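You operate a simulated robot arm through the tools that you are given. There is no shell and no other tool. Be economical: measure what you need, move in short steps, check, and stop when the job is done.

Carry out the task below with a simulated two-armed robot. There is one attempt and no reset: what you move stays moved.

## Task
Put the pot labelled "mint" from the dining table top on the middle of the sill and the pot labelled "thyme" on the top of the laundry shelf. Take the linen spray can and leave it on the grey mat. Put the tape dispenser on the top of the sideboard. Take the grey starch can and put it on top of the green watering can. Fetch the yellow oil cloth and set it on top of the blue pack. Take the pot brush and put it in the wicker basket. The order is free. Set down upright: pot, linen spray can, tape dispenser, grey starch can.

It is judged by the outcome, as a careful person would: the job done as asked, and still so three seconds after it is handed in. It fails if anything else is knocked over, pushed out of place, dropped, spilled or broken. Flat cloth is picked up by pressing the open fingertips on it (5 to 10 N) and closing them slowly along it; thin cloth reads only 2 to 8 mm in the jaws.

## Robot
Two 6-joint arms with two-finger grippers on one trunk, on a base that drives. Base frame: it is fixed to the floor where the robot stands at the start and does not move with it; the origin is under the middle of the robot, x ahead of it, y to its left, z up; the surface under the hand at the start is at about z = 0.74. Units: m, degrees, N and s.
The left shoulder is at the start at [0.07, 0.176, 1.269], the right one opposite. With the tool pointing down near the work surface each hand reaches from about 0.42 to 0.74 m from the robot's upright axis, wherever it stands, measured 20 degrees to its own side. Places, roughly: blue pack [-2.5, -0.25, 0.5]; brown herb pot, grey herb pot, yellow herb pot [0.5, 0.25, 0.75]; green watering can (24x9x14 cm) [0.4, 1.6, 0.9]; grey mat [-1.1, -2.1, 0.7]; grey starch can [-1.5, 1.5, 0.25]; linen spray can [0.75, 0.5, 0.75]; middle of the sill (20x15 cm) [0.98, -1.08, 0.84]; pot brush (6x6x9 cm) [-5.4, -2.2, 0.9]; tape dispenser (6x8x19 cm) [-0.4, 1.5, 0.9]; top of the laundry shelf [-1.6, 1.5, 0.8]; top of the sideboard [-2.8, 1.6, 0.9]; wicker basket (47x27x20 cm) [-2.1, 0.2, 0.6]; yellow oil cloth (8x5x5 cm) [-2.4, -0.4, 0.5]. Payload 2.45 kg a hand.
The TCP of each hand is the grasp point between the finger pads, 0.026 m short of the fingertips. In the tool frame z runs along the fingers and y along their closing line. The gripper opens to 0.096 m. The gripper's body begins 0.069 m behind the TCP.
Orientation is that of the tool frame in the base frame, as a unit quaternion [x, y, z, w]. With the fingers straight down and closing along the base's y, the tool's x points along the base's -x, its y along +y and its z along -z.

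## Interface
- The arms move only by the tool move_arm. It takes "left_motion", "right_motion" or both (then of equal length, played together; a hand with none holds still); each is text: rows parted by semicolons, each of 7 numbers parted by spaces: the shift along the base's x, y, z in units of 20 mm (1.0 is 20 mm), then the turn, a rotation vector about the base's x, y, z in units of 4 degrees (1.0 is 4 degrees), then the gripper command, from -1 (fully open) to 1 (shut), values between in proportion. In form: x y z wx wy wz jaw; .... A call has 1 to 20 rows; each row shifts and turns the commanded pose from where the row before left it. A call with a number of a shift or a turn outside -1 to 1 is refused whole. Each row takes 0.2 s and may step no farther than 0.05 m and 8.6 degrees from the row before; otherwise, or with a gripper value out of range, the whole call is refused. A pose out of reach is approached as far as the arm can. The call stops where the force on the tool passes 40 N (or 10 N more than at its start, if that is more) or the arm is blocked; 0.2 s more then pass. The fingers move at their own pace and stop on an object; they squeeze with about 23 N. The grip force told is the motor's: it shows also when the fingers shut on nothing. Time passes only in rows, and 0.2 s behind the last, so rows that do not move let the fingers close. It gives the time, the measured TCP pose, the force on the tool (base axes), the opening and the grip force at its end, in the units of the frame above (readings bear some noise), with the torque about the TCP (base axes, N m) and any sound that the robot's microphone picked up, and new pictures: "show" is both (left out), scene, wrist or none (wrist: the cameras of the hands that moved).
- Cameras (640 x 400 px; columns grow to the right, rows downward): "scene" is now at [0.1176, 0.0238, 1.5605]; the picture's right is [0.32, -0.95, 0.00], its down [-0.78, -0.26, -0.56] and it looks along [0.53, 0.18, -0.83] (base axes); focal length 268 px, centre (320, 200). "left" rides on the left gripper at [0.082, -0.003, -0.098] in its tool frame; the picture's right is [0.04, 1.00, 0.00], its down [-0.73, 0.03, -0.68] and it looks along [-0.68, 0.03, 0.73] (tool axes); focal length 256 px, centre (320, 200). "right" rides on the right gripper at [0.082, 0.003, -0.098] in its tool frame; the picture's right is [-0.04, 1.00, 0.00], its down [-0.73, -0.03, -0.68] and it looks along [-0.68, -0.03, 0.73] (tool axes); focal length 256 px, centre (320, 200). There is no depth. A picture from a camera that has moved, and an enlarged one, comes with that camera's place and axes in the base frame and with its lens.
- move_column(by): slides the trunk up (or, below 0, down) by that many m; the arms and the scene camera ride with it, the base frame stays. It gives what a move gives, with no picture.
- drive_base(legs): drives the robot by 1 to 6 legs, each [ahead, left, turn to the left] in m, m and degrees, along the robot's own axes; the way and the turn of a leg run together, so that a leg with both is an arc; at most 1.5 m and 180 degrees a leg. The arms and the cameras ride along, it lands a little off, and it stops where it bumps. It gives what a move gives, and a new picture of the scene camera.
- pan_tilt(pan, tilt): turns the head with the scene camera to pan (to the left, within 86 degrees either way) and tilt (down, from -29 to 69), counted from straight ahead of the robot. It gives what a move gives, and a new picture of the scene camera.
- enlarge(camera, box): a new picture of the part [left, top, right, bottom] of that camera's present view, enlarged. It takes no simulated time.
- hand_in(): hands the job in; it is judged then, once.

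Go step by step. Nothing tells you exact positions but the pictures and the camera data: compare them with the known pose of the tool, close in by small moves and look again before you grip or let go. The budget is 207 turns and 260 pictures, counting those below and the enlarged ones. Unless the task says otherwise, let go and move clear before handing in.

The tools are called after "Request:" by a JSON object that holds its "fn" and its "kwargs". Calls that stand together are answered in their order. move_arm: Moves the arms, as the interface text tells. Its arguments: {"type":"object","properties":{"left_motion":{"type":"string"},"right_motion":{"type":"string"},"show":{"type":"string","enum":["both","scene","wrist","none"]}},"required":[]} The other tools are called the same way: move_column (by) slides the trunk up or down; drive_base (legs) drives the base; pan_tilt (pan, tilt) turns the head that bears the scene camera; enlarge (camera, box) takes an enlarged picture of a part of a camera's view; hand_in () hands the job in.

At the start:

```text
clock: 0.0
left_tcp_pos: [0.4148, 0.4935, 1.0061]
left_tcp_rot: [-0.001, 1.0, 0.0, 0.0]
left_wrist_force: [0.6, 0.3, -0.1]
left_ft_torque: [-0.01, 0.02, -0.01]
left_opening: 0.0962
left_finger_force: 0.1
right_tcp_pos: [0.6452, -0.0289, 0.9704]
right_tcp_rot: [0.0, 1.0, 0.001, 0.0]
right_wrist_force: [0.0, -0.1, -0.6]
right_ft_torque: [0.04, 0.0, -0.02]
right_opening: 0.0961
right_finger_force: 0.0
trunk travel left (down, up): [-0.754, 0.086]
robot x, y, heading: [-0.0009, 0.0008, -0.0]
head pan, tilt: [18.6, 55.7]
```

scene: 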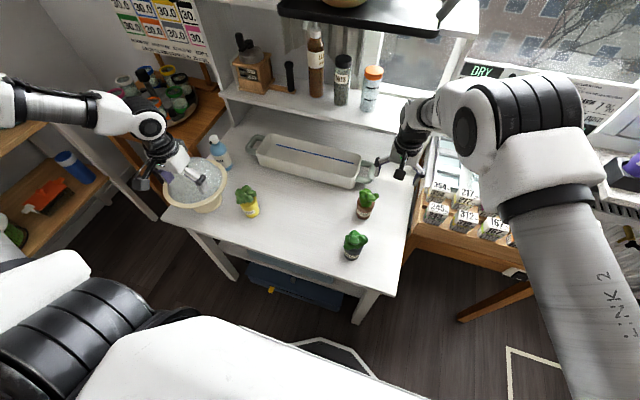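
right: 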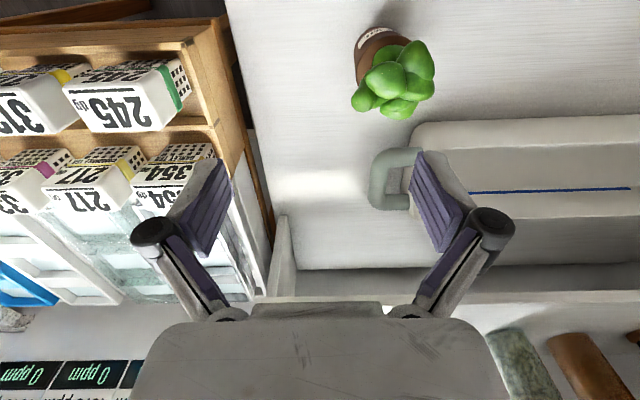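
left: 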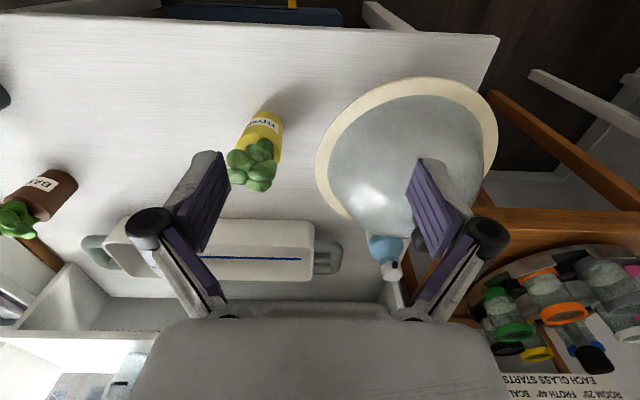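

I see three pots on the table, a basin and a blue-capped spray bottle. First I read the labels.

Request:
{"fn": "enlarge", "kwargs": {"camera": "left", "box": [0, 90, 320, 290]}}

Request:
{"fn": "enlarge", "kwargs": {"camera": "scene", "box": [180, 120, 420, 270]}}

Request:
{"fn": "pan_tilt", "kwargs": {"pan": -60, "tilt": 30}}

Request:
{"fn": "pan_tilt", "kwargs": {"pan": 80, "tilt": 30}}

```text
2.00 times, centred on (160, 190) of left
camera zoom: at [0.3335, 0.4906, 1.1036], right [-0.04, 1.0, 0.0], down [0.73, 0.03, 0.68], along [0.68, 0.03, -0.73], focal length 512 px, centre (640, 220)
```

zoom: 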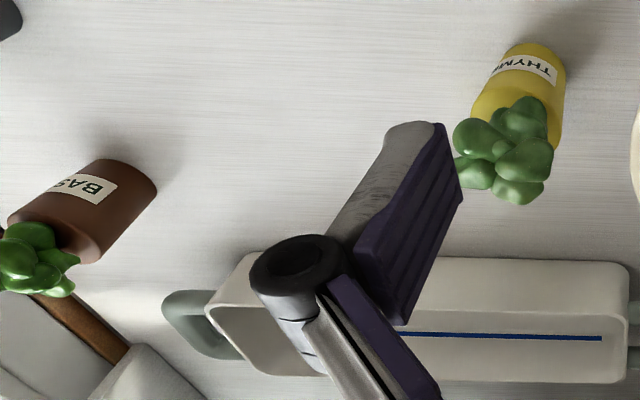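

```text
2.67 times, centred on (300, 195) of scene
camera zoom: at [0.1176, 0.0238, 1.5605], right [0.32, -0.95, 0.0], down [-0.78, -0.26, -0.56], along [0.53, 0.18, -0.83], focal length 713 px, centre (373, 213)
```

zoom: 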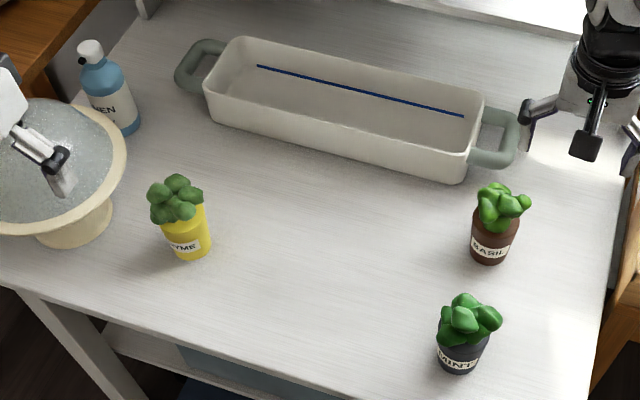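

```text
clock: 1.5
left_tcp_pos: [0.4148, 0.4938, 1.0058]
left_tcp_rot: [0.001, 1.0, 0.0, 0.0]
left_wrist_force: [-0.5, 0.0, 0.9]
left_ft_torque: [0.02, -0.03, -0.01]
left_opening: 0.096
left_finger_force: 0.0
right_tcp_pos: [0.6445, -0.0276, 0.9712]
right_tcp_rot: [0.0, 1.0, 0.001, -0.001]
right_wrist_force: [0.4, 0.2, 0.7]
right_ft_torque: [-0.02, 0.0, 0.05]
right_opening: 0.0958
right_finger_force: 0.2
trunk travel left (down, up): [-0.754, 0.086]
robot x, y, heading: [-0.0, -0.0018, 0.1]
head pan, tilt: [-60.0, 30.0]
camera scene: at [0.0953, -0.0772, 1.5975], right [-0.87, -0.5, 0.0], down [-0.25, 0.43, -0.87], along [0.43, -0.75, -0.5], focal length 268 px, centre (320, 200)
```

scene: 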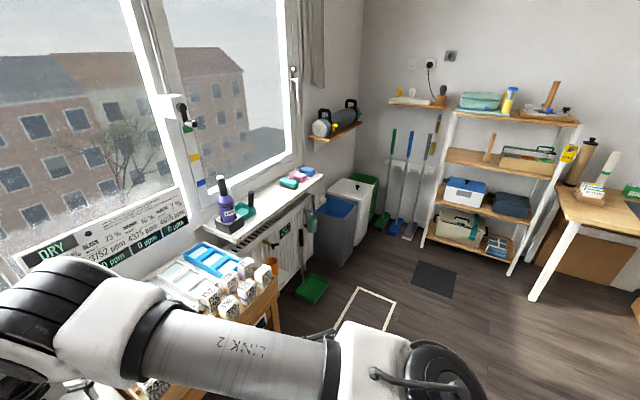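

```text
clock: 3.7
left_tcp_pos: [0.415, 0.4935, 1.0051]
left_tcp_rot: [0.0, 1.0, 0.0, 0.0]
left_wrist_force: [-0.3, 0.1, 0.7]
left_ft_torque: [0.0, -0.03, 0.0]
left_opening: 0.0959
left_finger_force: 0.1
right_tcp_pos: [0.6454, -0.0288, 0.9715]
right_tcp_rot: [0.0, 1.0, 0.001, 0.0]
right_wrist_force: [-0.9, 0.3, 0.3]
right_ft_torque: [0.0, 0.04, -0.01]
right_opening: 0.0961
right_finger_force: 0.1
trunk travel left (down, up): [-0.754, 0.086]
robot x, y, heading: [0.0012, -0.0044, 0.0]
head pan, tilt: [80.0, 30.0]
camera scene: at [0.0657, 0.0901, 1.5975], right [0.98, -0.17, 0.0], down [-0.09, -0.49, -0.87], along [0.15, 0.85, -0.5], focal length 268 px, centre (320, 200)
```

scene: 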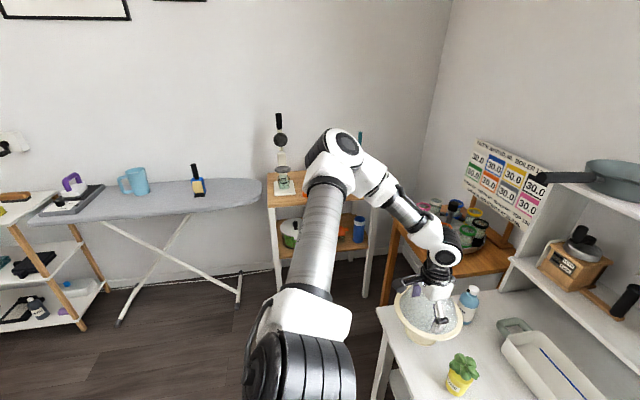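

Mint (dark pot) is about [0.456, 0.03], thyme (yellow) about [0.504, 0.409], and the linen can is behind the basin. I move both hands above the two pots.

Request:
{"fn": "move_arm", "kwargs": {"right_motion": "-.95 .3 0 0 0 0 -1;-.95 .3 0 0 0 0 -1;-.95 .3 0 0 0 0 -1;-.95 .3 0 0 0 0 -1;-.95 .3 0 0 0 0 -1;-.95 .3 0 0 0 0 -1;-.95 .3 0 0 0 0 -1;-.95 .3 0 0 0 0 -1;-.95 .3 0 0 0 0 -1;-.95 .3 0 0 0 0 -1", "left_motion": ".445 -.42 0 0 0 0 -1;.445 -.42 0 0 0 0 -1;.445 -.42 0 0 0 0 -1;.445 -.42 0 0 0 0 -1;.445 -.42 0 0 0 0 -1;.445 -.42 0 0 0 0 -1;.445 -.42 0 0 0 0 -1;.445 -.42 0 0 0 0 -1;.445 -.42 0 0 0 0 -1;.445 -.42 0 0 0 0 -1", "show": "wrist"}}

Request:
{"fn": "pan_tilt", "kwargs": {"pan": 20, "tilt": 60}}

```text
clock: 5.9
left_tcp_pos: [0.5051, 0.4097, 1.0052]
left_tcp_rot: [-0.001, 1.0, 0.0, -0.002]
left_wrist_force: [0.3, -0.9, -0.7]
left_ft_torque: [0.01, 0.01, -0.01]
left_opening: 0.0961
left_finger_force: 0.1
right_tcp_pos: [0.5435, -0.0996, 0.9521]
right_tcp_rot: [0.004, 1.0, 0.005, -0.004]
right_wrist_force: [0.3, 0.9, 0.1]
right_ft_torque: [0.01, 0.0, -0.01]
right_opening: 0.0959
right_finger_force: 0.1
right hand out of reach, approached as far as the arm can: row 1, 2, 3, 4, 5, 6, 7, 8, 9, 10
trunk travel left (down, up): [-0.754, 0.086]
robot x, y, heading: [-0.0005, -0.0004, -0.1]
head pan, tilt: [80.0, 30.0]
camera right: at [0.4632, -0.0964, 1.05], right [0.05, 1.0, 0.01], down [0.74, -0.04, 0.67], along [0.67, -0.02, -0.74], focal length 256 px, centre (320, 200)
camera left: at [0.4237, 0.4066, 1.1038], right [-0.04, 1.0, 0.0], down [0.73, 0.03, 0.68], along [0.68, 0.03, -0.73], focal length 256 px, centre (320, 200)
```

right: 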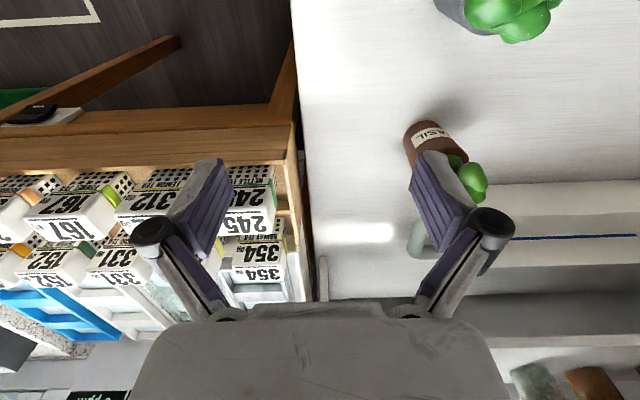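
left: 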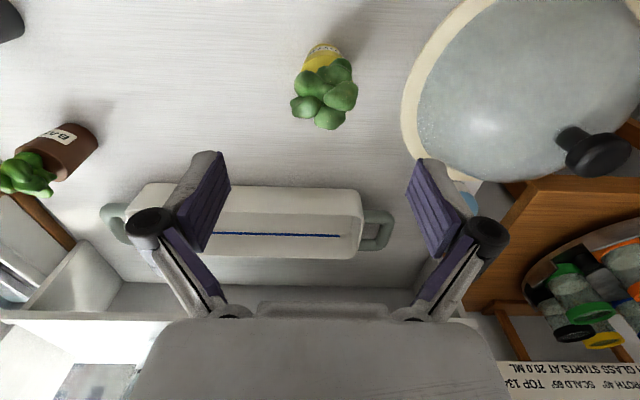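

```text
clock: 7.2
left_tcp_pos: [0.5044, 0.4092, 1.0062]
left_tcp_rot: [0.001, 1.0, 0.001, 0.0]
left_wrist_force: [-0.1, 0.1, -0.3]
left_ft_torque: [-0.04, 0.02, -0.02]
left_opening: 0.0957
left_finger_force: 0.0
right_tcp_pos: [0.5452, -0.0988, 0.9551]
right_tcp_rot: [0.004, 1.0, 0.003, -0.001]
right_wrist_force: [0.4, 0.5, 0.9]
right_ft_torque: [-0.02, 0.01, -0.01]
right_opening: 0.096
right_finger_force: 0.0
trunk travel left (down, up): [-0.754, 0.086]
robot x, y, heading: [-0.0035, -0.0025, -0.2]
head pan, tilt: [20.0, 60.0]
camera scene: at [0.1126, 0.0239, 1.5554], right [0.34, -0.94, 0.0], down [-0.81, -0.3, -0.5], along [0.47, 0.17, -0.87], focal length 268 px, centre (320, 200)
```

scene: 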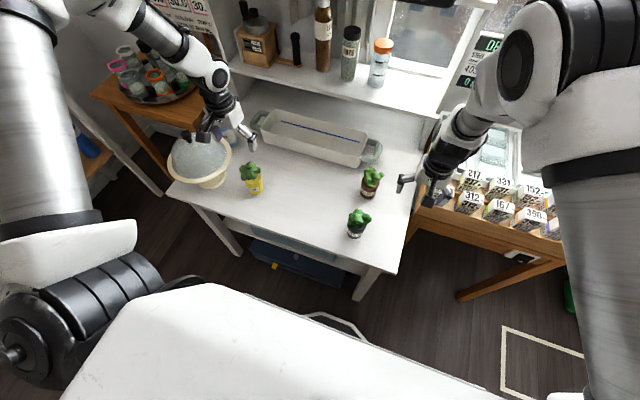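

The right hand can't reach mint from here, so I drive a little back and left to put both pots in reach.

Request:
{"fn": "drive_base", "kwargs": {"legs": [[-0.09, 0, 0], [0, 0.16, 0]]}}

```text
clock: 9.4
left_tcp_pos: [0.4127, 0.5711, 1.0049]
left_tcp_rot: [-0.002, 1.0, 0.0, -0.001]
left_wrist_force: [-0.7, 0.1, 0.3]
left_ft_torque: [0.04, 0.01, 0.01]
left_opening: 0.0959
left_finger_force: 0.0
right_tcp_pos: [0.456, 0.0627, 0.9529]
right_tcp_rot: [0.001, 1.0, 0.004, -0.003]
right_wrist_force: [-0.7, -0.6, -0.3]
right_ft_torque: [0.06, 0.0, 0.02]
right_opening: 0.0958
right_finger_force: 0.0
trunk travel left (down, up): [-0.754, 0.086]
robot x, y, heading: [-0.0928, 0.1614, 0.4]
head pan, tilt: [20.0, 60.0]
camera scene: at [0.0231, 0.1819, 1.5554], right [0.35, -0.94, 0.0], down [-0.81, -0.3, -0.5], along [0.47, 0.17, -0.87], focal length 268 px, centre (320, 200)
```

scene: 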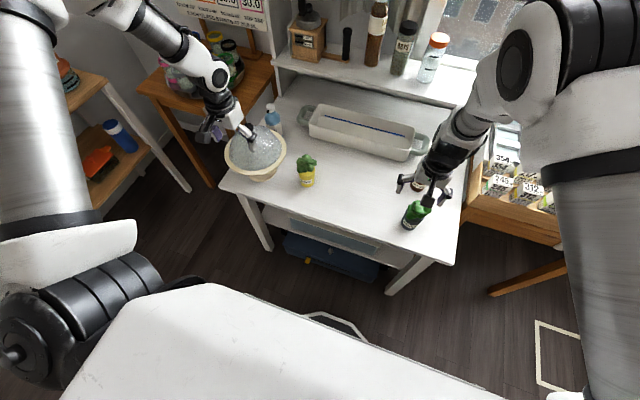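

Now both hands go above the pots again.

Request:
{"fn": "move_arm", "kwargs": {"left_motion": ".46 -.78 0 0 0 0 -1;.46 -.78 0 0 0 0 -1;.46 -.78 0 0 0 0 -1;.46 -.78 0 0 0 0 -1;.46 -.78 0 0 0 0 -1;.46 -.78 0 0 0 0 -1;.46 -.78 -.4 0 0 0 -1;.46 -.78 -.4 0 0 0 -1;.46 -.78 -.4 0 0 0 -1;.46 -.78 -.4 0 0 0 -1", "right_motion": "0 -.16 0 0 0 0 -1;0 -.16 0 0 0 0 -1;0 -.16 0 0 0 0 -1;0 -.16 0 0 0 0 -1;0 -.16 0 0 0 0 -1;0 -.16 0 0 0 0 -1;0 -.16 0 0 0 0 -1;0 -.16 0 0 0 0 -1;0 -.16 0 0 0 0 -1;0 -.16 0 0 0 0 -1"}}

```text
clock: 11.6
left_tcp_pos: [0.5037, 0.4138, 0.9751]
left_tcp_rot: [-0.002, 1.0, 0.0, 0.0]
left_wrist_force: [0.5, -0.7, -0.3]
left_ft_torque: [0.02, 0.01, -0.03]
left_opening: 0.0961
left_finger_force: 0.1
right_tcp_pos: [0.4551, 0.0308, 0.9516]
right_tcp_rot: [0.001, 1.0, 0.005, -0.001]
right_wrist_force: [0.4, 0.0, 0.7]
right_ft_torque: [0.01, 0.01, 0.0]
right_opening: 0.0962
right_finger_force: 0.0
trunk travel left (down, up): [-0.754, 0.086]
robot x, y, heading: [-0.0913, 0.1578, 0.3]
head pan, tilt: [20.0, 60.0]
camera scene: at [0.0229, 0.183, 1.5554], right [0.35, -0.94, 0.0], down [-0.81, -0.3, -0.5], along [0.47, 0.17, -0.87], focal length 268 px, centre (320, 200)
camera right: at [0.3739, 0.0325, 1.0498], right [0.04, 1.0, 0.01], down [0.74, -0.04, 0.68], along [0.68, -0.02, -0.74], focal length 256 px, centre (320, 200)
camera left: at [0.4218, 0.4108, 1.0727], right [-0.04, 1.0, 0.0], down [0.73, 0.03, 0.68], along [0.68, 0.03, -0.74], focal length 256 px, centre (320, 200)
```

scene: 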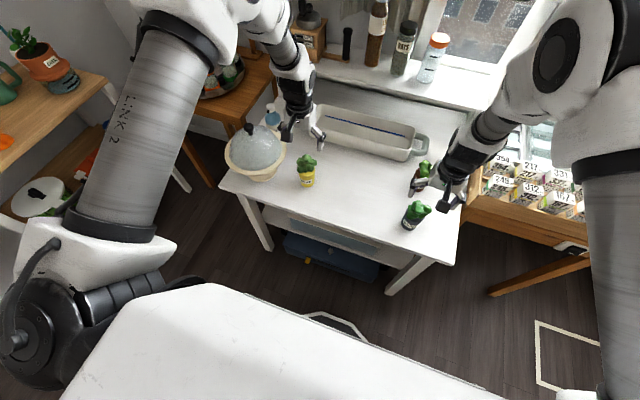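
right: 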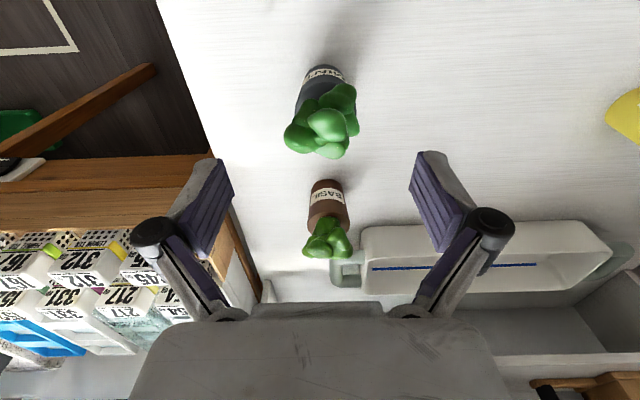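
left: 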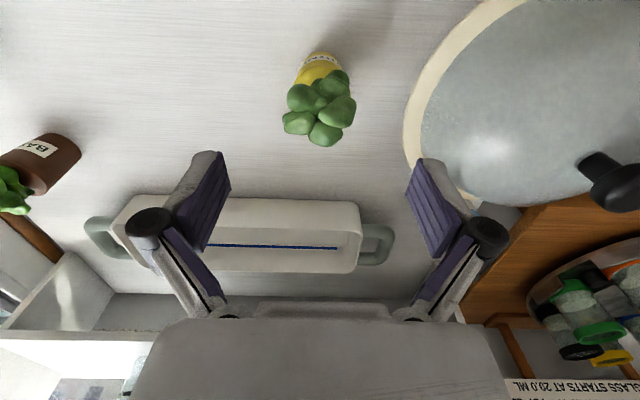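

Labels are on the near faces, so the pot axes are about 2 cm farther: thyme about [0.516, 0.415], mint about [0.476, 0.033]. I descend partway and look.

Request:
{"fn": "move_arm", "kwargs": {"left_motion": ".3 .03 0 0 0 0 -1;.3 .03 -.9 0 0 0 -1;0 0 -.9 0 0 0 -1;0 0 -.9 0 0 0 -1;0 0 -.9 0 0 0 -1;0 0 -.9 0 0 0 -1;0 0 -.9 0 0 0 -1", "right_motion": ".5 .05 0 0 0 0 -1;.5 .05 -.8 0 0 0 -1;0 0 -.8 0 0 0 -1;0 0 -.8 0 0 0 -1;0 0 -.8 0 0 0 -1;0 0 -.5 0 0 0 -1;0 0 -.5 0 0 0 -1", "show": "wrist"}}

```text
clock: 13.2
left_tcp_pos: [0.5172, 0.4179, 0.8653]
left_tcp_rot: [-0.002, 1.0, 0.0, 0.0]
left_wrist_force: [0.6, 0.1, -0.5]
left_ft_torque: [0.0, 0.0, -0.01]
left_opening: 0.096
left_finger_force: 0.1
right_tcp_pos: [0.4766, 0.033, 0.8689]
right_tcp_rot: [0.001, 1.0, 0.004, -0.002]
right_wrist_force: [0.0, -0.5, -0.7]
right_ft_torque: [0.03, 0.01, -0.02]
right_opening: 0.096
right_finger_force: 0.0
trunk travel left (down, up): [-0.754, 0.086]
robot x, y, heading: [-0.0921, 0.1623, 0.2]
head pan, tilt: [20.0, 60.0]
camera right: at [0.3951, 0.0353, 0.9681], right [0.04, 1.0, 0.01], down [0.74, -0.04, 0.68], along [0.68, -0.02, -0.74], focal length 256 px, centre (320, 200)
camera left: at [0.436, 0.4137, 0.9637], right [-0.04, 1.0, 0.0], down [0.73, 0.03, 0.68], along [0.68, 0.03, -0.73], focal length 256 px, centre (320, 200)
```

right: 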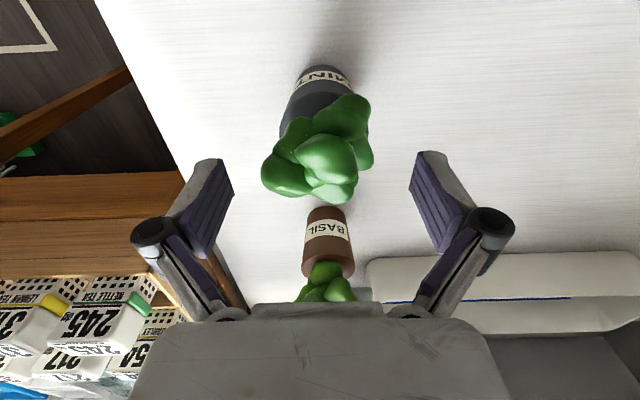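
left: 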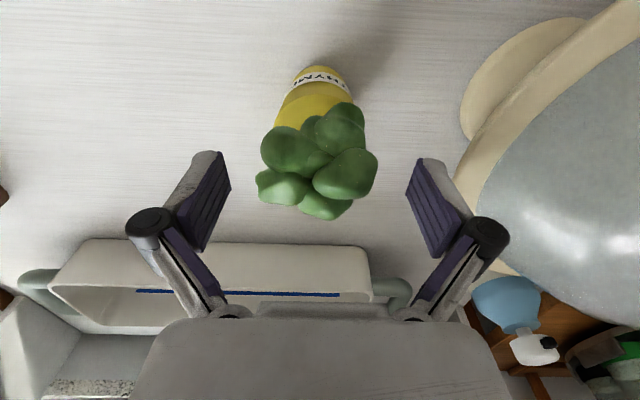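

Both pots are centred between the jaws. I descend to grip height and close.

Request:
{"fn": "move_arm", "kwargs": {"left_motion": ".2 0 -.8 0 0 0 -1;0 0 -.8 0 0 0 -1;0 0 -.8 0 0 0 -1;0 0 -.8 0 0 0 -1;0 0 -.8 0 0 0 -1", "right_motion": ".2 .1 -.8 0 0 0 -1;0 0 -.8 0 0 0 -1;0 0 -.8 0 0 0 -1;0 0 -.8 0 0 0 -1;0 0 -1 0 0 0 -1", "show": "wrist"}}

```text
clock: 14.4
left_tcp_pos: [0.5192, 0.4166, 0.7934]
left_tcp_rot: [-0.002, 1.0, 0.001, 0.007]
left_wrist_force: [7.7, -2.6, 33.4]
left_ft_torque: [-0.13, 0.54, -0.01]
left_opening: 0.0963
left_finger_force: 0.1
right_tcp_pos: [0.4765, 0.0343, 0.7928]
right_tcp_rot: [0.001, 1.0, 0.004, 0.004]
right_wrist_force: [5.3, 2.0, 27.6]
right_ft_torque: [-0.08, 0.39, 0.04]
right_opening: 0.0961
right_finger_force: 0.0
trunk travel left (down, up): [-0.754, 0.086]
robot x, y, heading: [-0.0941, 0.1619, 0.1]
head pan, tilt: [20.0, 60.0]
camera right: at [0.3942, 0.0362, 0.8897], right [0.04, 1.0, 0.01], down [0.73, -0.04, 0.68], along [0.68, -0.02, -0.73], focal length 256 px, centre (320, 200)
camera left: at [0.4361, 0.4132, 0.8899], right [-0.04, 1.0, 0.0], down [0.72, 0.03, 0.69], along [0.69, 0.03, -0.72], focal length 256 px, centre (320, 200)
```

right: 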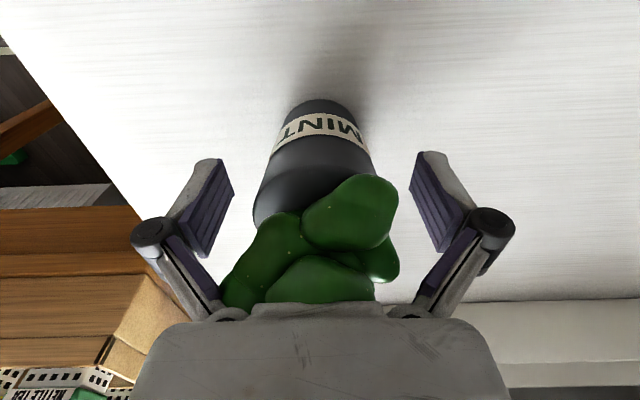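
left: 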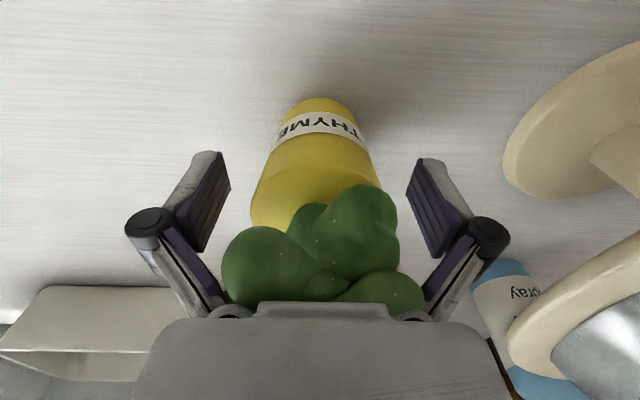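

The palms touch the foliage, so I ease up about a centimetre and close.

Request:
{"fn": "move_arm", "kwargs": {"left_motion": "0 0 .5 0 0 0 -1;0 0 .3 0 0 0 -1;0 0 0 0 0 0 0.2;0 0 0 0 0 0 1;0 0 0 0 0 0 1;0 0 0 0 0 0 1", "right_motion": "0 0 .5 0 0 0 -1;0 0 .3 0 0 0 -1;0 0 0 0 0 0 0.2;0 0 0 0 0 0 1;0 0 0 0 0 0 1;0 0 0 0 0 0 1", "show": "wrist"}}

```text
clock: 15.8
left_tcp_pos: [0.5176, 0.4172, 0.8039]
left_tcp_rot: [-0.002, 1.0, 0.001, 0.001]
left_wrist_force: [0.3, 4.9, 18.7]
left_ft_torque: [0.03, 0.44, -0.07]
left_opening: 0.0634
left_finger_force: 23.0
right_tcp_pos: [0.4796, 0.0346, 0.8028]
right_tcp_rot: [0.002, 1.0, 0.004, 0.001]
right_wrist_force: [6.1, 0.7, 18.3]
right_ft_torque: [-0.1, 0.13, 0.05]
right_opening: 0.0647
right_finger_force: 22.9
trunk travel left (down, up): [-0.754, 0.086]
robot x, y, heading: [-0.0879, 0.1592, 0.5]
head pan, tilt: [20.0, 60.0]
camera right: at [0.3973, 0.0372, 0.9011], right [0.04, 1.0, 0.01], down [0.73, -0.04, 0.68], along [0.68, -0.02, -0.73], focal length 256 px, centre (320, 200)
camera left: at [0.4363, 0.4157, 0.9017], right [-0.04, 1.0, 0.0], down [0.73, 0.03, 0.68], along [0.68, 0.03, -0.73], focal length 256 px, centre (320, 200)
```

right: 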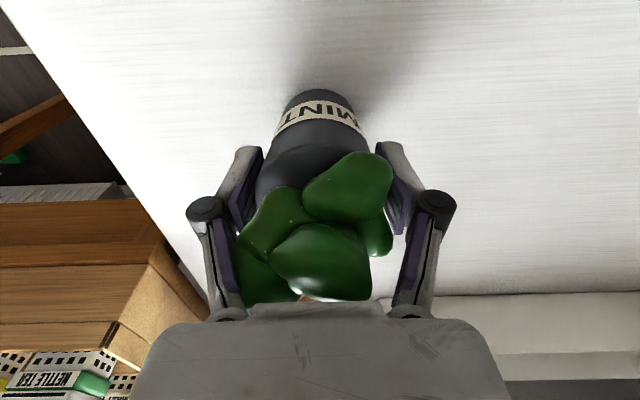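
left: 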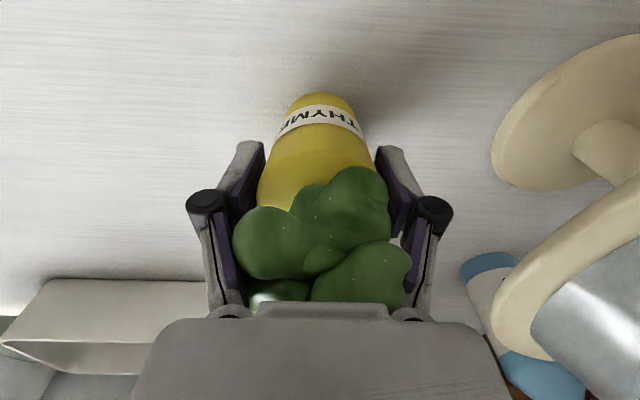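

Both grips are holding at about 64 mm. I lift gently to test.

Request:
{"fn": "move_arm", "kwargs": {"left_motion": "0 0 .5 0 0 0 1;0 0 .5 0 0 0 1;0 0 .5 0 0 0 1;0 0 .5 0 0 0 1;0 0 .7 0 0 0 1;0 0 .7 0 0 0 1;0 0 .7 0 0 0 1;0 0 .7 0 0 0 1", "right_motion": "0 0 .5 0 0 0 1;0 0 .5 0 0 0 1;0 0 .5 0 0 0 1;0 0 .5 0 0 0 1;0 0 .7 0 0 0 1;0 0 .7 0 0 0 1;0 0 .7 0 0 0 1;0 0 .7 0 0 0 1", "show": "wrist"}}

```text
clock: 17.6
left_tcp_pos: [0.5208, 0.417, 0.8972]
left_tcp_rot: [-0.002, 1.0, 0.0, -0.002]
left_wrist_force: [0.4, -0.4, -1.4]
left_ft_torque: [0.03, 0.01, 0.02]
left_opening: 0.0585
left_finger_force: 23.1
right_tcp_pos: [0.4791, 0.0353, 0.8966]
right_tcp_rot: [0.0, 1.0, 0.003, -0.002]
right_wrist_force: [0.9, -0.6, -2.2]
right_ft_torque: [0.04, -0.04, 0.02]
right_opening: 0.0591
right_finger_force: 23.3
trunk travel left (down, up): [-0.754, 0.086]
robot x, y, heading: [-0.0917, 0.1581, 0.3]
head pan, tilt: [20.0, 60.0]
camera right: at [0.3965, 0.0386, 0.9952], right [0.04, 1.0, 0.01], down [0.74, -0.04, 0.68], along [0.68, -0.02, -0.74], focal length 256 px, centre (320, 200)
camera left: at [0.4394, 0.4136, 0.9959], right [-0.04, 1.0, 0.0], down [0.73, 0.03, 0.68], along [0.68, 0.03, -0.73], focal length 256 px, centre (320, 200)
```

right: 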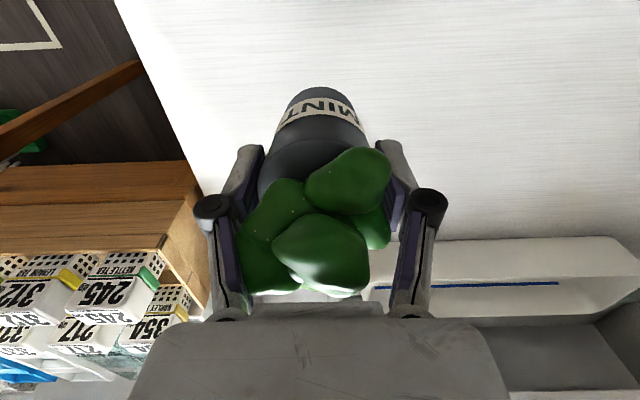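
left: 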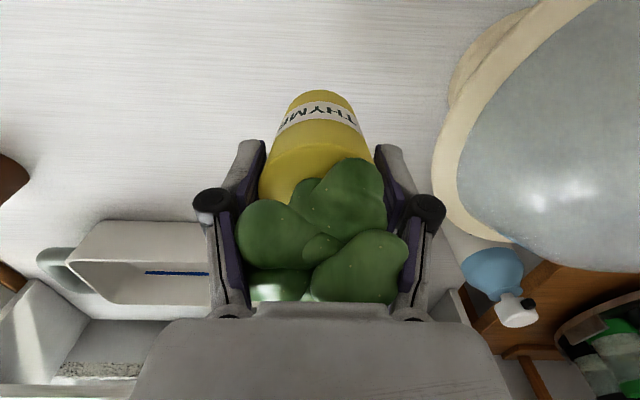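

Both pots are held firmly. I raise the hands, pull the left one in, then drive to the sill.

Request:
{"fn": "move_arm", "kwargs": {"left_motion": "-.7 .3 .9 0 0 0 1;-.7 .3 .9 0 0 0 1;-.7 .3 .9 0 0 0 1;-.7 .3 .9 0 0 0 1;-.7 .3 .9 0 0 0 1;-.7 .3 .9 0 0 0 1;-.7 .3 .9 0 0 0 1;-.7 .3 .9 0 0 0 1;-.7 .3 .9 0 0 0 1;-.7 .3 .9 0 0 0 1", "right_motion": "0 0 .5 0 0 0 1;0 0 .5 0 0 0 1;0 0 .5 0 0 0 1;0 0 .5 0 0 0 1;0 0 .5 0 0 0 1;0 0 .5 0 0 0 1;0 0 .5 0 0 0 1;0 0 .5 0 0 0 1;0 0 .5 0 0 0 1;0 0 .5 0 0 0 1", "show": "none"}}

Request:
{"fn": "drive_base", "kwargs": {"legs": [[0, -1.12, 0]]}}

Request:
{"fn": "pan_tilt", "kwargs": {"pan": -10, "tilt": 45}}

```text
clock: 19.8
left_tcp_pos: [0.3791, 0.4786, 1.0774]
left_tcp_rot: [-0.003, 1.0, 0.0, 0.0]
left_wrist_force: [-0.1, -0.9, -2.9]
left_ft_torque: [-0.01, -0.02, 0.01]
left_opening: 0.059
left_finger_force: 22.6
right_tcp_pos: [0.4783, 0.0346, 0.9981]
right_tcp_rot: [0.001, 1.0, 0.003, -0.002]
right_wrist_force: [0.1, 0.3, -1.9]
right_ft_torque: [-0.02, -0.02, -0.05]
right_opening: 0.0592
right_finger_force: 23.3
trunk travel left (down, up): [-0.754, 0.086]
robot x, y, heading: [-0.0925, 0.16, 0.5]
head pan, tilt: [20.0, 60.0]
```

```text
clock: 25.3
left_tcp_pos: [0.3756, -0.6195, 1.0755]
left_tcp_rot: [0.018, 1.0, 0.001, 0.0]
left_wrist_force: [0.5, 0.0, -2.6]
left_ft_torque: [0.0, 0.01, 0.01]
left_opening: 0.0586
left_finger_force: 22.5
right_tcp_pos: [0.4583, -1.067, 0.9962]
right_tcp_rot: [0.022, 1.0, 0.003, -0.002]
right_wrist_force: [0.1, 0.5, -2.0]
right_ft_torque: [0.0, 0.0, 0.0]
right_opening: 0.0594
right_finger_force: 23.5
trunk travel left (down, up): [-0.754, 0.086]
robot x, y, heading: [-0.1065, -0.919, -2.0]
head pan, tilt: [20.0, 60.0]
camera scene: at [0.006, -0.8984, 1.5553], right [0.31, -0.95, 0.0], down [-0.82, -0.27, -0.5], along [0.48, 0.15, -0.87], focal length 268 px, centre (320, 200)
```

scene: 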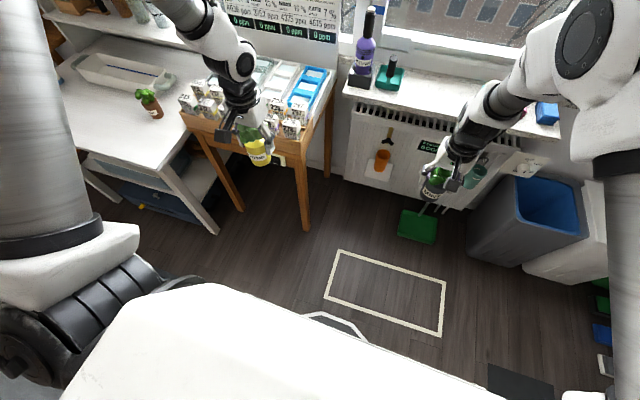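

```text
clock: 26.2
left_tcp_pos: [0.3754, -0.6207, 1.0764]
left_tcp_rot: [0.017, 1.0, 0.0, 0.0]
left_wrist_force: [1.6, -0.4, -1.4]
left_ft_torque: [0.01, 0.0, 0.03]
left_opening: 0.0586
left_finger_force: 23.0
right_tcp_pos: [0.4578, -1.0671, 0.9969]
right_tcp_rot: [0.022, 1.0, 0.003, -0.002]
right_wrist_force: [-0.7, -0.1, -2.2]
right_ft_torque: [-0.02, 0.0, 0.01]
right_opening: 0.0593
right_finger_force: 22.8
trunk travel left (down, up): [-0.754, 0.086]
robot x, y, heading: [-0.107, -0.9187, -2.2]
head pan, tilt: [-10.0, 45.0]
camera scene: at [0.022, -0.9361, 1.5748], right [-0.21, -0.98, 0.0], down [-0.69, 0.15, -0.71], along [0.69, -0.15, -0.71], focal length 268 px, centre (320, 200)
```

scene: 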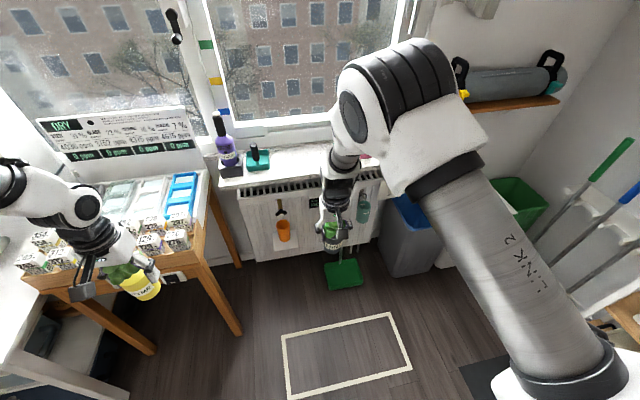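

The sill front edge is at x≈0.89 and its middle is clear. I drive forward so the mint hangs over it.

Request:
{"fn": "drive_base", "kwargs": {"legs": [[0.5, 0, 2]]}}

Request:
{"fn": "move_arm", "kwargs": {"right_motion": "0 0 0 0 0 0 1", "show": "wrist"}}

```text
clock: 29.2
left_tcp_pos: [0.8618, -0.6154, 1.0773]
left_tcp_rot: [0.003, 1.0, 0.0, 0.0]
left_wrist_force: [-1.1, 0.0, -2.3]
left_ft_torque: [-0.04, 0.02, -0.02]
left_opening: 0.0588
left_finger_force: 22.7
right_tcp_pos: [0.9592, -1.0599, 0.9972]
right_tcp_rot: [0.006, 1.0, 0.004, -0.002]
right_wrist_force: [0.6, -0.5, -1.6]
right_ft_torque: [0.04, -0.03, -0.01]
right_opening: 0.0591
right_finger_force: 22.7
trunk travel left (down, up): [-0.754, 0.086]
robot x, y, heading: [0.3909, -0.9285, -0.2]
head pan, tilt: [-10.0, 45.0]
camera scene: at [0.5186, -0.9427, 1.5749], right [-0.18, -0.98, 0.0], down [-0.7, 0.13, -0.71], along [0.7, -0.13, -0.71], focal length 268 px, centre (320, 200)
```

scene: 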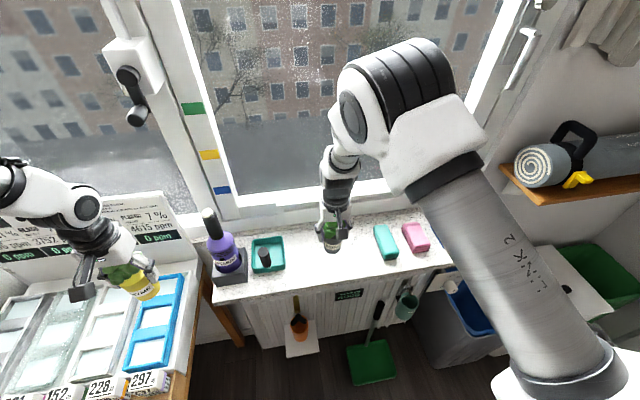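

```text
clock: 29.6
left_tcp_pos: [0.8628, -0.6163, 1.0755]
left_tcp_rot: [0.002, 1.0, -0.001, 0.0]
left_wrist_force: [0.1, 0.1, -2.7]
left_ft_torque: [-0.02, -0.05, -0.02]
left_opening: 0.0586
left_finger_force: 22.9
right_tcp_pos: [0.9577, -1.0601, 0.9972]
right_tcp_rot: [0.005, 1.0, 0.004, -0.002]
right_wrist_force: [-0.4, -0.4, -1.8]
right_ft_torque: [0.01, -0.02, 0.03]
right_opening: 0.059
right_finger_force: 23.4
trunk travel left (down, up): [-0.754, 0.086]
robot x, y, heading: [0.3914, -0.9256, -0.4]
head pan, tilt: [-10.0, 45.0]
camera right: at [0.8766, -1.0564, 1.0949], right [0.05, 1.0, 0.01], down [0.74, -0.04, 0.68], along [0.68, -0.03, -0.74], focal length 256 px, centre (320, 200)
```

right: 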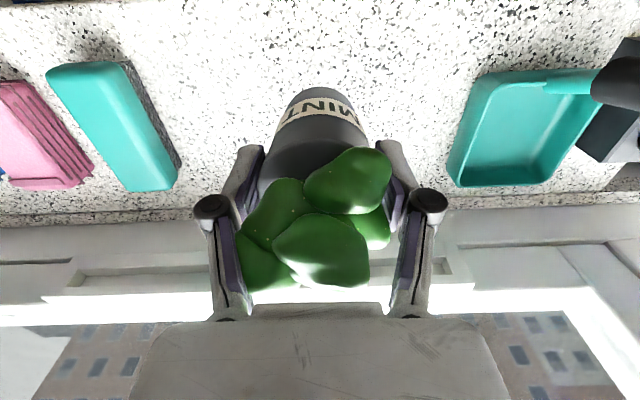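

The sill is clear either side. I centre and go down, slowing near contact.

Request:
{"fn": "move_arm", "kwargs": {"right_motion": ".5 -.5 -.5 0 0 0 1;.4 -.5 -.5 0 0 0 1;0 0 -.7 0 0 0 1;0 0 -.7 0 0 0 1;0 0 -.7 0 0 0 1;0 0 -.7 0 0 0 1;0 0 -.2 0 0 0 1;0 0 -.2 0 0 0 1;0 0 -.1 0 0 0 1;0 0 0 0 0 0 1", "show": "wrist"}}

```text
clock: 31.6
left_tcp_pos: [0.86, -0.6164, 1.0775]
left_tcp_rot: [0.002, 1.0, -0.001, 0.001]
left_wrist_force: [0.2, -0.3, -2.3]
left_ft_torque: [-0.06, -0.03, 0.01]
left_opening: 0.0585
left_finger_force: 23.2
right_tcp_pos: [0.9771, -1.0792, 0.9162]
right_tcp_rot: [0.006, 1.0, 0.003, 0.003]
right_wrist_force: [-5.1, -1.8, 21.5]
right_ft_torque: [-0.71, 0.58, -0.12]
right_opening: 0.0596
right_finger_force: 23.1
trunk travel left (down, up): [-0.754, 0.086]
robot x, y, heading: [0.3908, -0.9267, -0.3]
head pan, tilt: [-10.0, 45.0]
stopped in row 10 (right hand): the force on the tool passed its limit at 41 N (the readings are from after the stop); the commanded pose is now the measured one
camera right: at [0.8952, -1.0762, 1.0139], right [0.05, 1.0, 0.01], down [0.73, -0.04, 0.68], along [0.68, -0.03, -0.73], focal length 256 px, centre (320, 200)
```

right: 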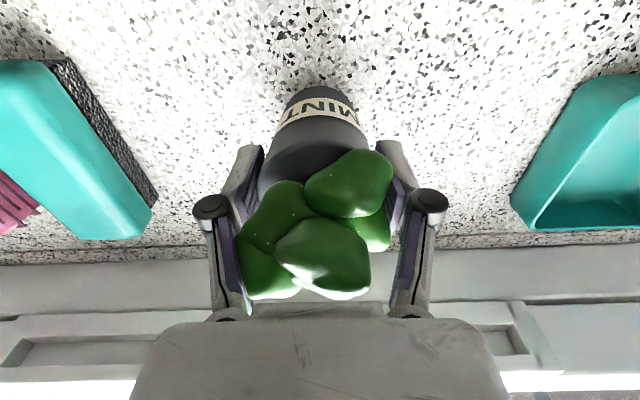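

The pot is standing on the sill. I release and lift away.

Request:
{"fn": "move_arm", "kwargs": {"right_motion": "0 0 .1 0 0 0 1;0 0 0 0 0 0 .3;0 0 0 0 0 0 0;0 0 0 0 0 0 -1;0 0 0 0 0 0 -1;0 0 .5 0 0 0 -1;0 0 .5 0 0 0 -1;0 0 .8 0 0 0 -1;0 0 .8 0 0 0 -1;0 0 .8 0 0 0 -1;0 0 .8 0 0 0 -1;0 0 .8 0 0 0 -1;0 0 .8 0 0 0 -1", "show": "wrist"}}

```text
clock: 34.4
left_tcp_pos: [0.8615, -0.616, 1.0759]
left_tcp_rot: [0.002, 1.0, 0.0, 0.0]
left_wrist_force: [0.6, 0.0, -2.2]
left_ft_torque: [-0.02, 0.0, 0.0]
left_opening: 0.0587
left_finger_force: 23.2
right_tcp_pos: [0.9777, -1.0794, 1.0315]
right_tcp_rot: [0.006, 1.0, 0.005, 0.002]
right_wrist_force: [-1.0, 0.1, -0.7]
right_ft_torque: [-0.01, -0.03, -0.01]
right_opening: 0.0961
right_finger_force: 0.0
trunk travel left (down, up): [-0.754, 0.086]
robot x, y, heading: [0.3881, -0.9309, -0.0]
head pan, tilt: [-10.0, 45.0]
camera right: at [0.8956, -1.0764, 1.1304], right [0.05, 1.0, 0.01], down [0.73, -0.04, 0.68], along [0.68, -0.03, -0.73], focal length 256 px, centre (320, 200)
```

right: 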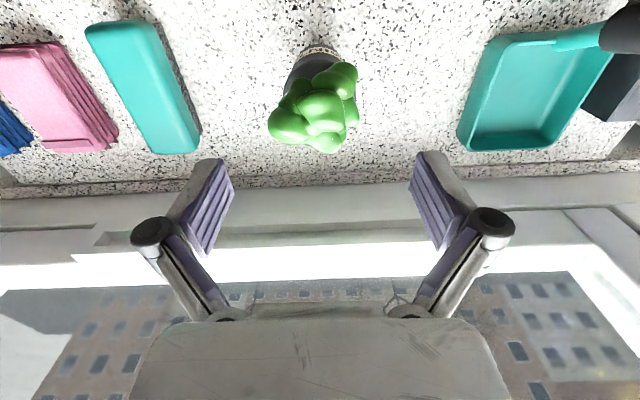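

Mint is upright in the middle of the sill. Next I go for the linen can with the right hand, keeping thyme in the left.

Request:
{"fn": "drive_base", "kwargs": {"legs": [[-0.49, 0, 0], [0, 0.82, 0], [0, 0.82, 0]]}}

Request:
{"fn": "pan_tilt", "kwargs": {"pan": 0, "tilt": 45}}

```text
clock: 45.1
left_tcp_pos: [0.372, 0.971, 1.076]
left_tcp_rot: [0.004, 1.0, 0.0, 0.0]
left_wrist_force: [0.6, 0.5, -2.4]
left_ft_torque: [0.0, 0.02, -0.04]
left_opening: 0.0583
left_finger_force: 23.2
right_tcp_pos: [0.4856, 0.5077, 1.0327]
right_tcp_rot: [0.009, 1.0, 0.004, 0.003]
right_wrist_force: [-0.6, -0.1, 0.2]
right_ft_torque: [-0.01, 0.02, 0.02]
right_opening: 0.0959
right_finger_force: 0.1
trunk travel left (down, up): [-0.754, 0.086]
robot x, y, heading: [-0.0989, 0.6621, -0.6]
head pan, tilt: [-10.0, 45.0]
camera scene: at [0.0276, 0.6466, 1.5749], right [-0.18, -0.98, 0.0], down [-0.7, 0.13, -0.71], along [0.69, -0.13, -0.71], focal length 268 px, centre (320, 200)
```

scene: 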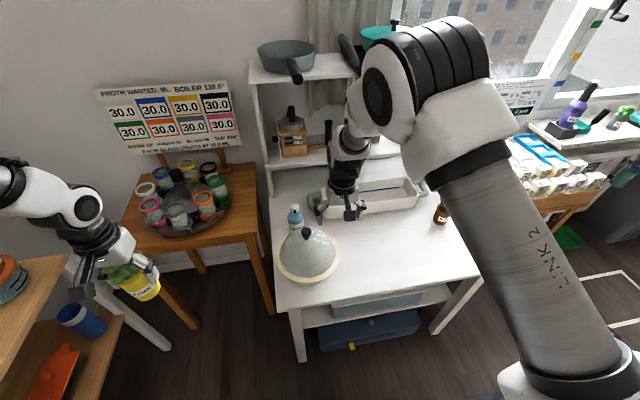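

```text
clock: 45.8
left_tcp_pos: [0.372, 0.9732, 1.0768]
left_tcp_rot: [0.006, 1.0, -0.001, 0.0]
left_wrist_force: [-0.6, 0.1, -1.9]
left_ft_torque: [0.0, -0.01, 0.0]
left_opening: 0.0582
left_finger_force: 22.7
right_tcp_pos: [0.4866, 0.5075, 1.0328]
right_tcp_rot: [0.008, 1.0, 0.004, 0.002]
right_wrist_force: [0.1, 0.2, 0.1]
right_ft_torque: [-0.02, 0.01, -0.02]
right_opening: 0.096
right_finger_force: 0.0
trunk travel left (down, up): [-0.754, 0.086]
robot x, y, heading: [-0.0983, 0.6601, -0.7]
head pan, tilt: [0.0, 45.0]
camera scene: at [0.029, 0.6617, 1.5749], right [-0.01, -1.0, 0.0], down [-0.71, 0.01, -0.71], along [0.71, -0.01, -0.71], focal length 268 px, centre (320, 200)
```

scene: 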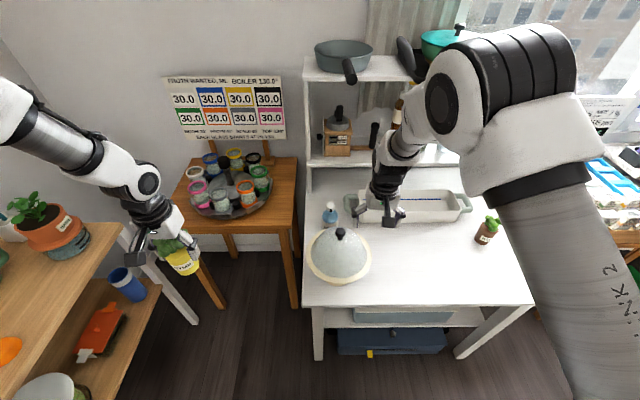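

The linen can is at about [0.71, 0.61], top z≈0.88, behind the domed basin. I position the base for the right hand.

Request:
{"fn": "drive_base", "kwargs": {"legs": [[0, 0.1, 0.6], [0.12, 0, 0]]}}

Request:
{"fn": "enlarge", "kwargs": {"camera": "scene", "box": [260, 120, 500, 270]}}

```text
clock: 47.8
left_tcp_pos: [0.4879, 1.0771, 1.0755]
left_tcp_rot: [0.002, 1.0, -0.002, 0.0]
left_wrist_force: [0.0, 0.3, -2.1]
left_ft_torque: [-0.04, 0.0, 0.0]
left_opening: 0.0586
left_finger_force: 22.6
right_tcp_pos: [0.605, 0.6125, 1.0344]
right_tcp_rot: [0.006, 1.0, 0.003, 0.003]
right_wrist_force: [0.7, -0.7, 0.0]
right_ft_torque: [-0.03, -0.01, 0.0]
right_opening: 0.096
right_finger_force: 0.0
trunk travel left (down, up): [-0.754, 0.086]
robot x, y, heading: [0.0174, 0.7616, 0.0]
head pan, tilt: [0.0, 45.0]
camera scene: at [0.1463, 0.7643, 1.575], right [0.0, -1.0, 0.0], down [-0.71, 0.0, -0.71], along [0.71, 0.0, -0.71], focal length 268 px, centre (320, 200)
```

scene: 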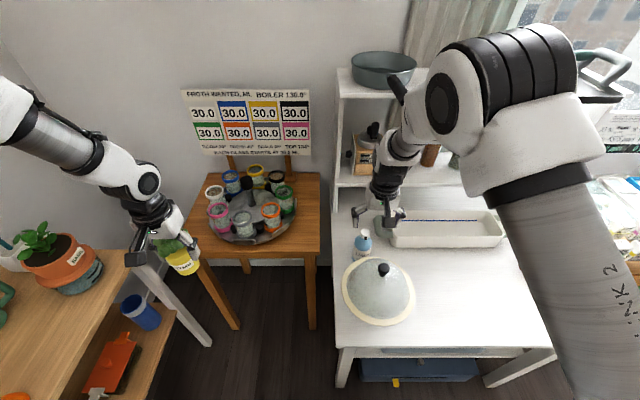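

```text
2.67 times, centred on (380, 195) of scene
camera zoom: at [0.1463, 0.7643, 1.575], right [0.0, -1.0, 0.0], down [-0.71, 0.0, -0.71], along [0.71, 0.0, -0.71], focal length 713 px, centre (160, 213)
```

zoom: 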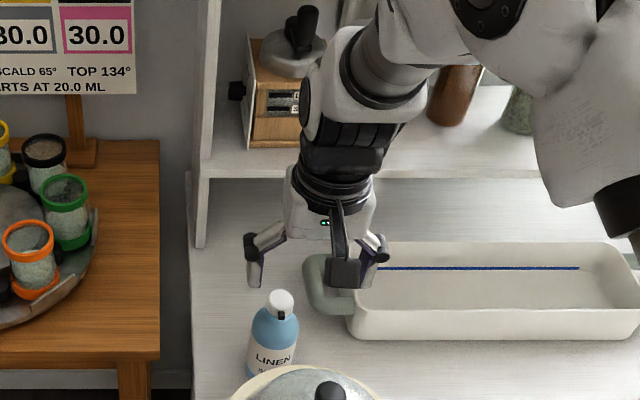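

The can is at about [0.68, 0.616]. I move above it and partly down.

Request:
{"fn": "move_arm", "kwargs": {"right_motion": ".75 .05 0 0 0 0 -1;.75 .05 0 0 0 0 -1;.75 .05 0 0 0 0 -1;.75 .05 0 0 0 0 -1;.75 0 0 0 0 0 -1;0 0 -.8 0 0 0 -1;0 0 -.8 0 0 0 -1;0 0 -.8 0 0 0 -1;0 0 -.8 0 0 0 -1"}}

```text
clock: 49.8
left_tcp_pos: [0.4892, 1.0764, 1.0757]
left_tcp_rot: [0.002, 1.0, 0.0, 0.0]
left_wrist_force: [-0.1, -0.1, -2.9]
left_ft_torque: [0.03, 0.02, 0.03]
left_opening: 0.0583
left_finger_force: 23.4
right_tcp_pos: [0.6806, 0.6159, 0.9672]
right_tcp_rot: [0.006, 1.0, 0.004, 0.002]
right_wrist_force: [0.4, 0.7, -0.1]
right_ft_torque: [0.0, 0.02, 0.02]
right_opening: 0.0959
right_finger_force: 0.0
trunk travel left (down, up): [-0.754, 0.086]
robot x, y, heading: [0.0173, 0.7631, -0.4]
head pan, tilt: [0.0, 45.0]
camera scene: at [0.1485, 0.7627, 1.5748], right [0.0, -1.0, 0.0], down [-0.71, 0.0, -0.71], along [0.71, 0.0, -0.71], focal length 268 px, centre (320, 200)
camera right: at [0.5985, 0.6182, 1.065], right [0.05, 1.0, 0.01], down [0.73, -0.04, 0.68], along [0.68, -0.03, -0.73], focal length 256 px, centre (320, 200)
```

scene: 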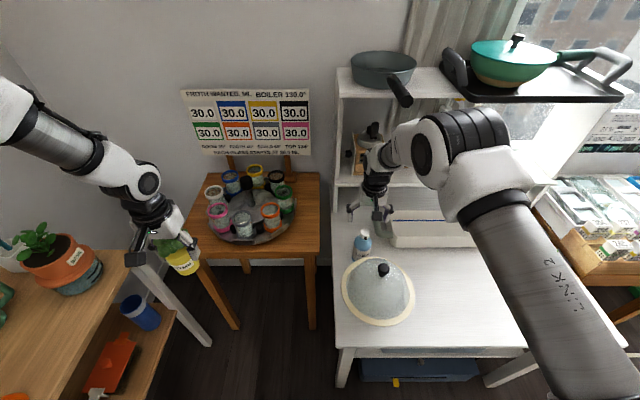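
right: 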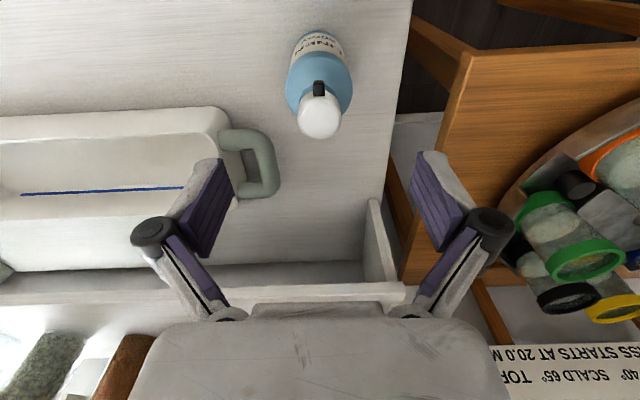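

Aligned with the cap. I go down around the body and close.

Request:
{"fn": "move_arm", "kwargs": {"right_motion": "0 0 -.9 0 0 0 -1;0 0 -.9 0 0 0 -1;0 0 -.9 0 0 0 -1;0 0 -.9 0 0 0 -1;0 0 -.9 0 0 0 -1;0 0 -.8 0 0 0 -1;0 0 -.8 0 0 0 -1;0 0 0 0 0 0 .2;0 0 0 0 0 0 1;0 0 0 0 0 0 1;0 0 0 0 0 0 1", "show": "wrist"}}

```text
clock: 52.2
left_tcp_pos: [0.4878, 1.0761, 1.0759]
left_tcp_rot: [0.003, 1.0, 0.0, 0.0]
left_wrist_force: [-0.9, -0.7, -2.1]
left_ft_torque: [-0.01, 0.0, 0.02]
left_opening: 0.0582
left_finger_force: 23.1
right_tcp_pos: [0.6807, 0.6164, 0.8475]
right_tcp_rot: [0.005, 1.0, 0.004, 0.003]
right_wrist_force: [1.8, -1.1, 2.8]
right_ft_torque: [-0.11, -0.25, -0.06]
right_opening: 0.0569
right_finger_force: 22.5
trunk travel left (down, up): [-0.754, 0.086]
robot x, y, heading: [0.0174, 0.7638, -0.3]
head pan, tilt: [0.0, 45.0]
camera right: at [0.5982, 0.6191, 0.944], right [0.05, 1.0, 0.01], down [0.73, -0.04, 0.68], along [0.68, -0.03, -0.73], focal length 256 px, centre (320, 200)
```

right: 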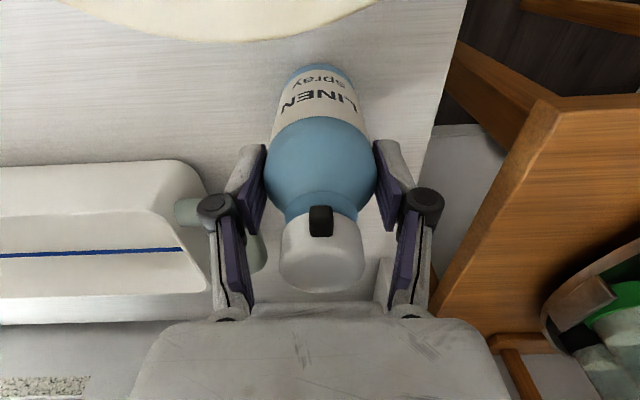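

The grip is on the rounded shoulder, so I reopen, go down 15 mm more and regrip before lifting.

Request:
{"fn": "move_arm", "kwargs": {"right_motion": "0 0 0 0 0 0 -.2;0 0 0 0 0 0 -.2;0 0 -.4 0 0 0 -.2;0 0 -.35 0 0 0 -.2;0 0 0 0 0 0 1;0 0 0 0 0 0 1;0 0 .1 0 0 0 1;0 0 .5 0 0 0 1;0 0 .5 0 0 0 1;0 0 .7 0 0 0 1;0 0 .8 0 0 0 1;0 0 .8 0 0 0 1", "show": "wrist"}}

```text
clock: 54.8
left_tcp_pos: [0.4906, 1.0767, 1.0759]
left_tcp_rot: [0.002, 1.0, 0.0, 0.001]
left_wrist_force: [0.2, 0.4, -2.4]
left_ft_torque: [0.01, -0.03, 0.01]
left_opening: 0.0582
left_finger_force: 23.5
right_tcp_pos: [0.6811, 0.6152, 0.9006]
right_tcp_rot: [0.006, 1.0, 0.005, 0.001]
right_wrist_force: [-0.1, -0.5, -2.8]
right_ft_torque: [0.0, 0.0, -0.02]
right_opening: 0.057
right_finger_force: 23.0
trunk travel left (down, up): [-0.754, 0.086]
robot x, y, heading: [0.0176, 0.7624, -0.4]
head pan, tilt: [0.0, 45.0]
camera right: at [0.5991, 0.6191, 0.9978], right [0.05, 1.0, 0.01], down [0.73, -0.04, 0.68], along [0.68, -0.03, -0.73], focal length 256 px, centre (320, 200)
```

right: 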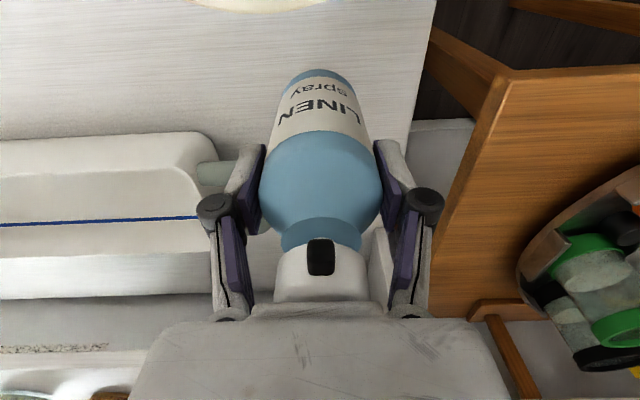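

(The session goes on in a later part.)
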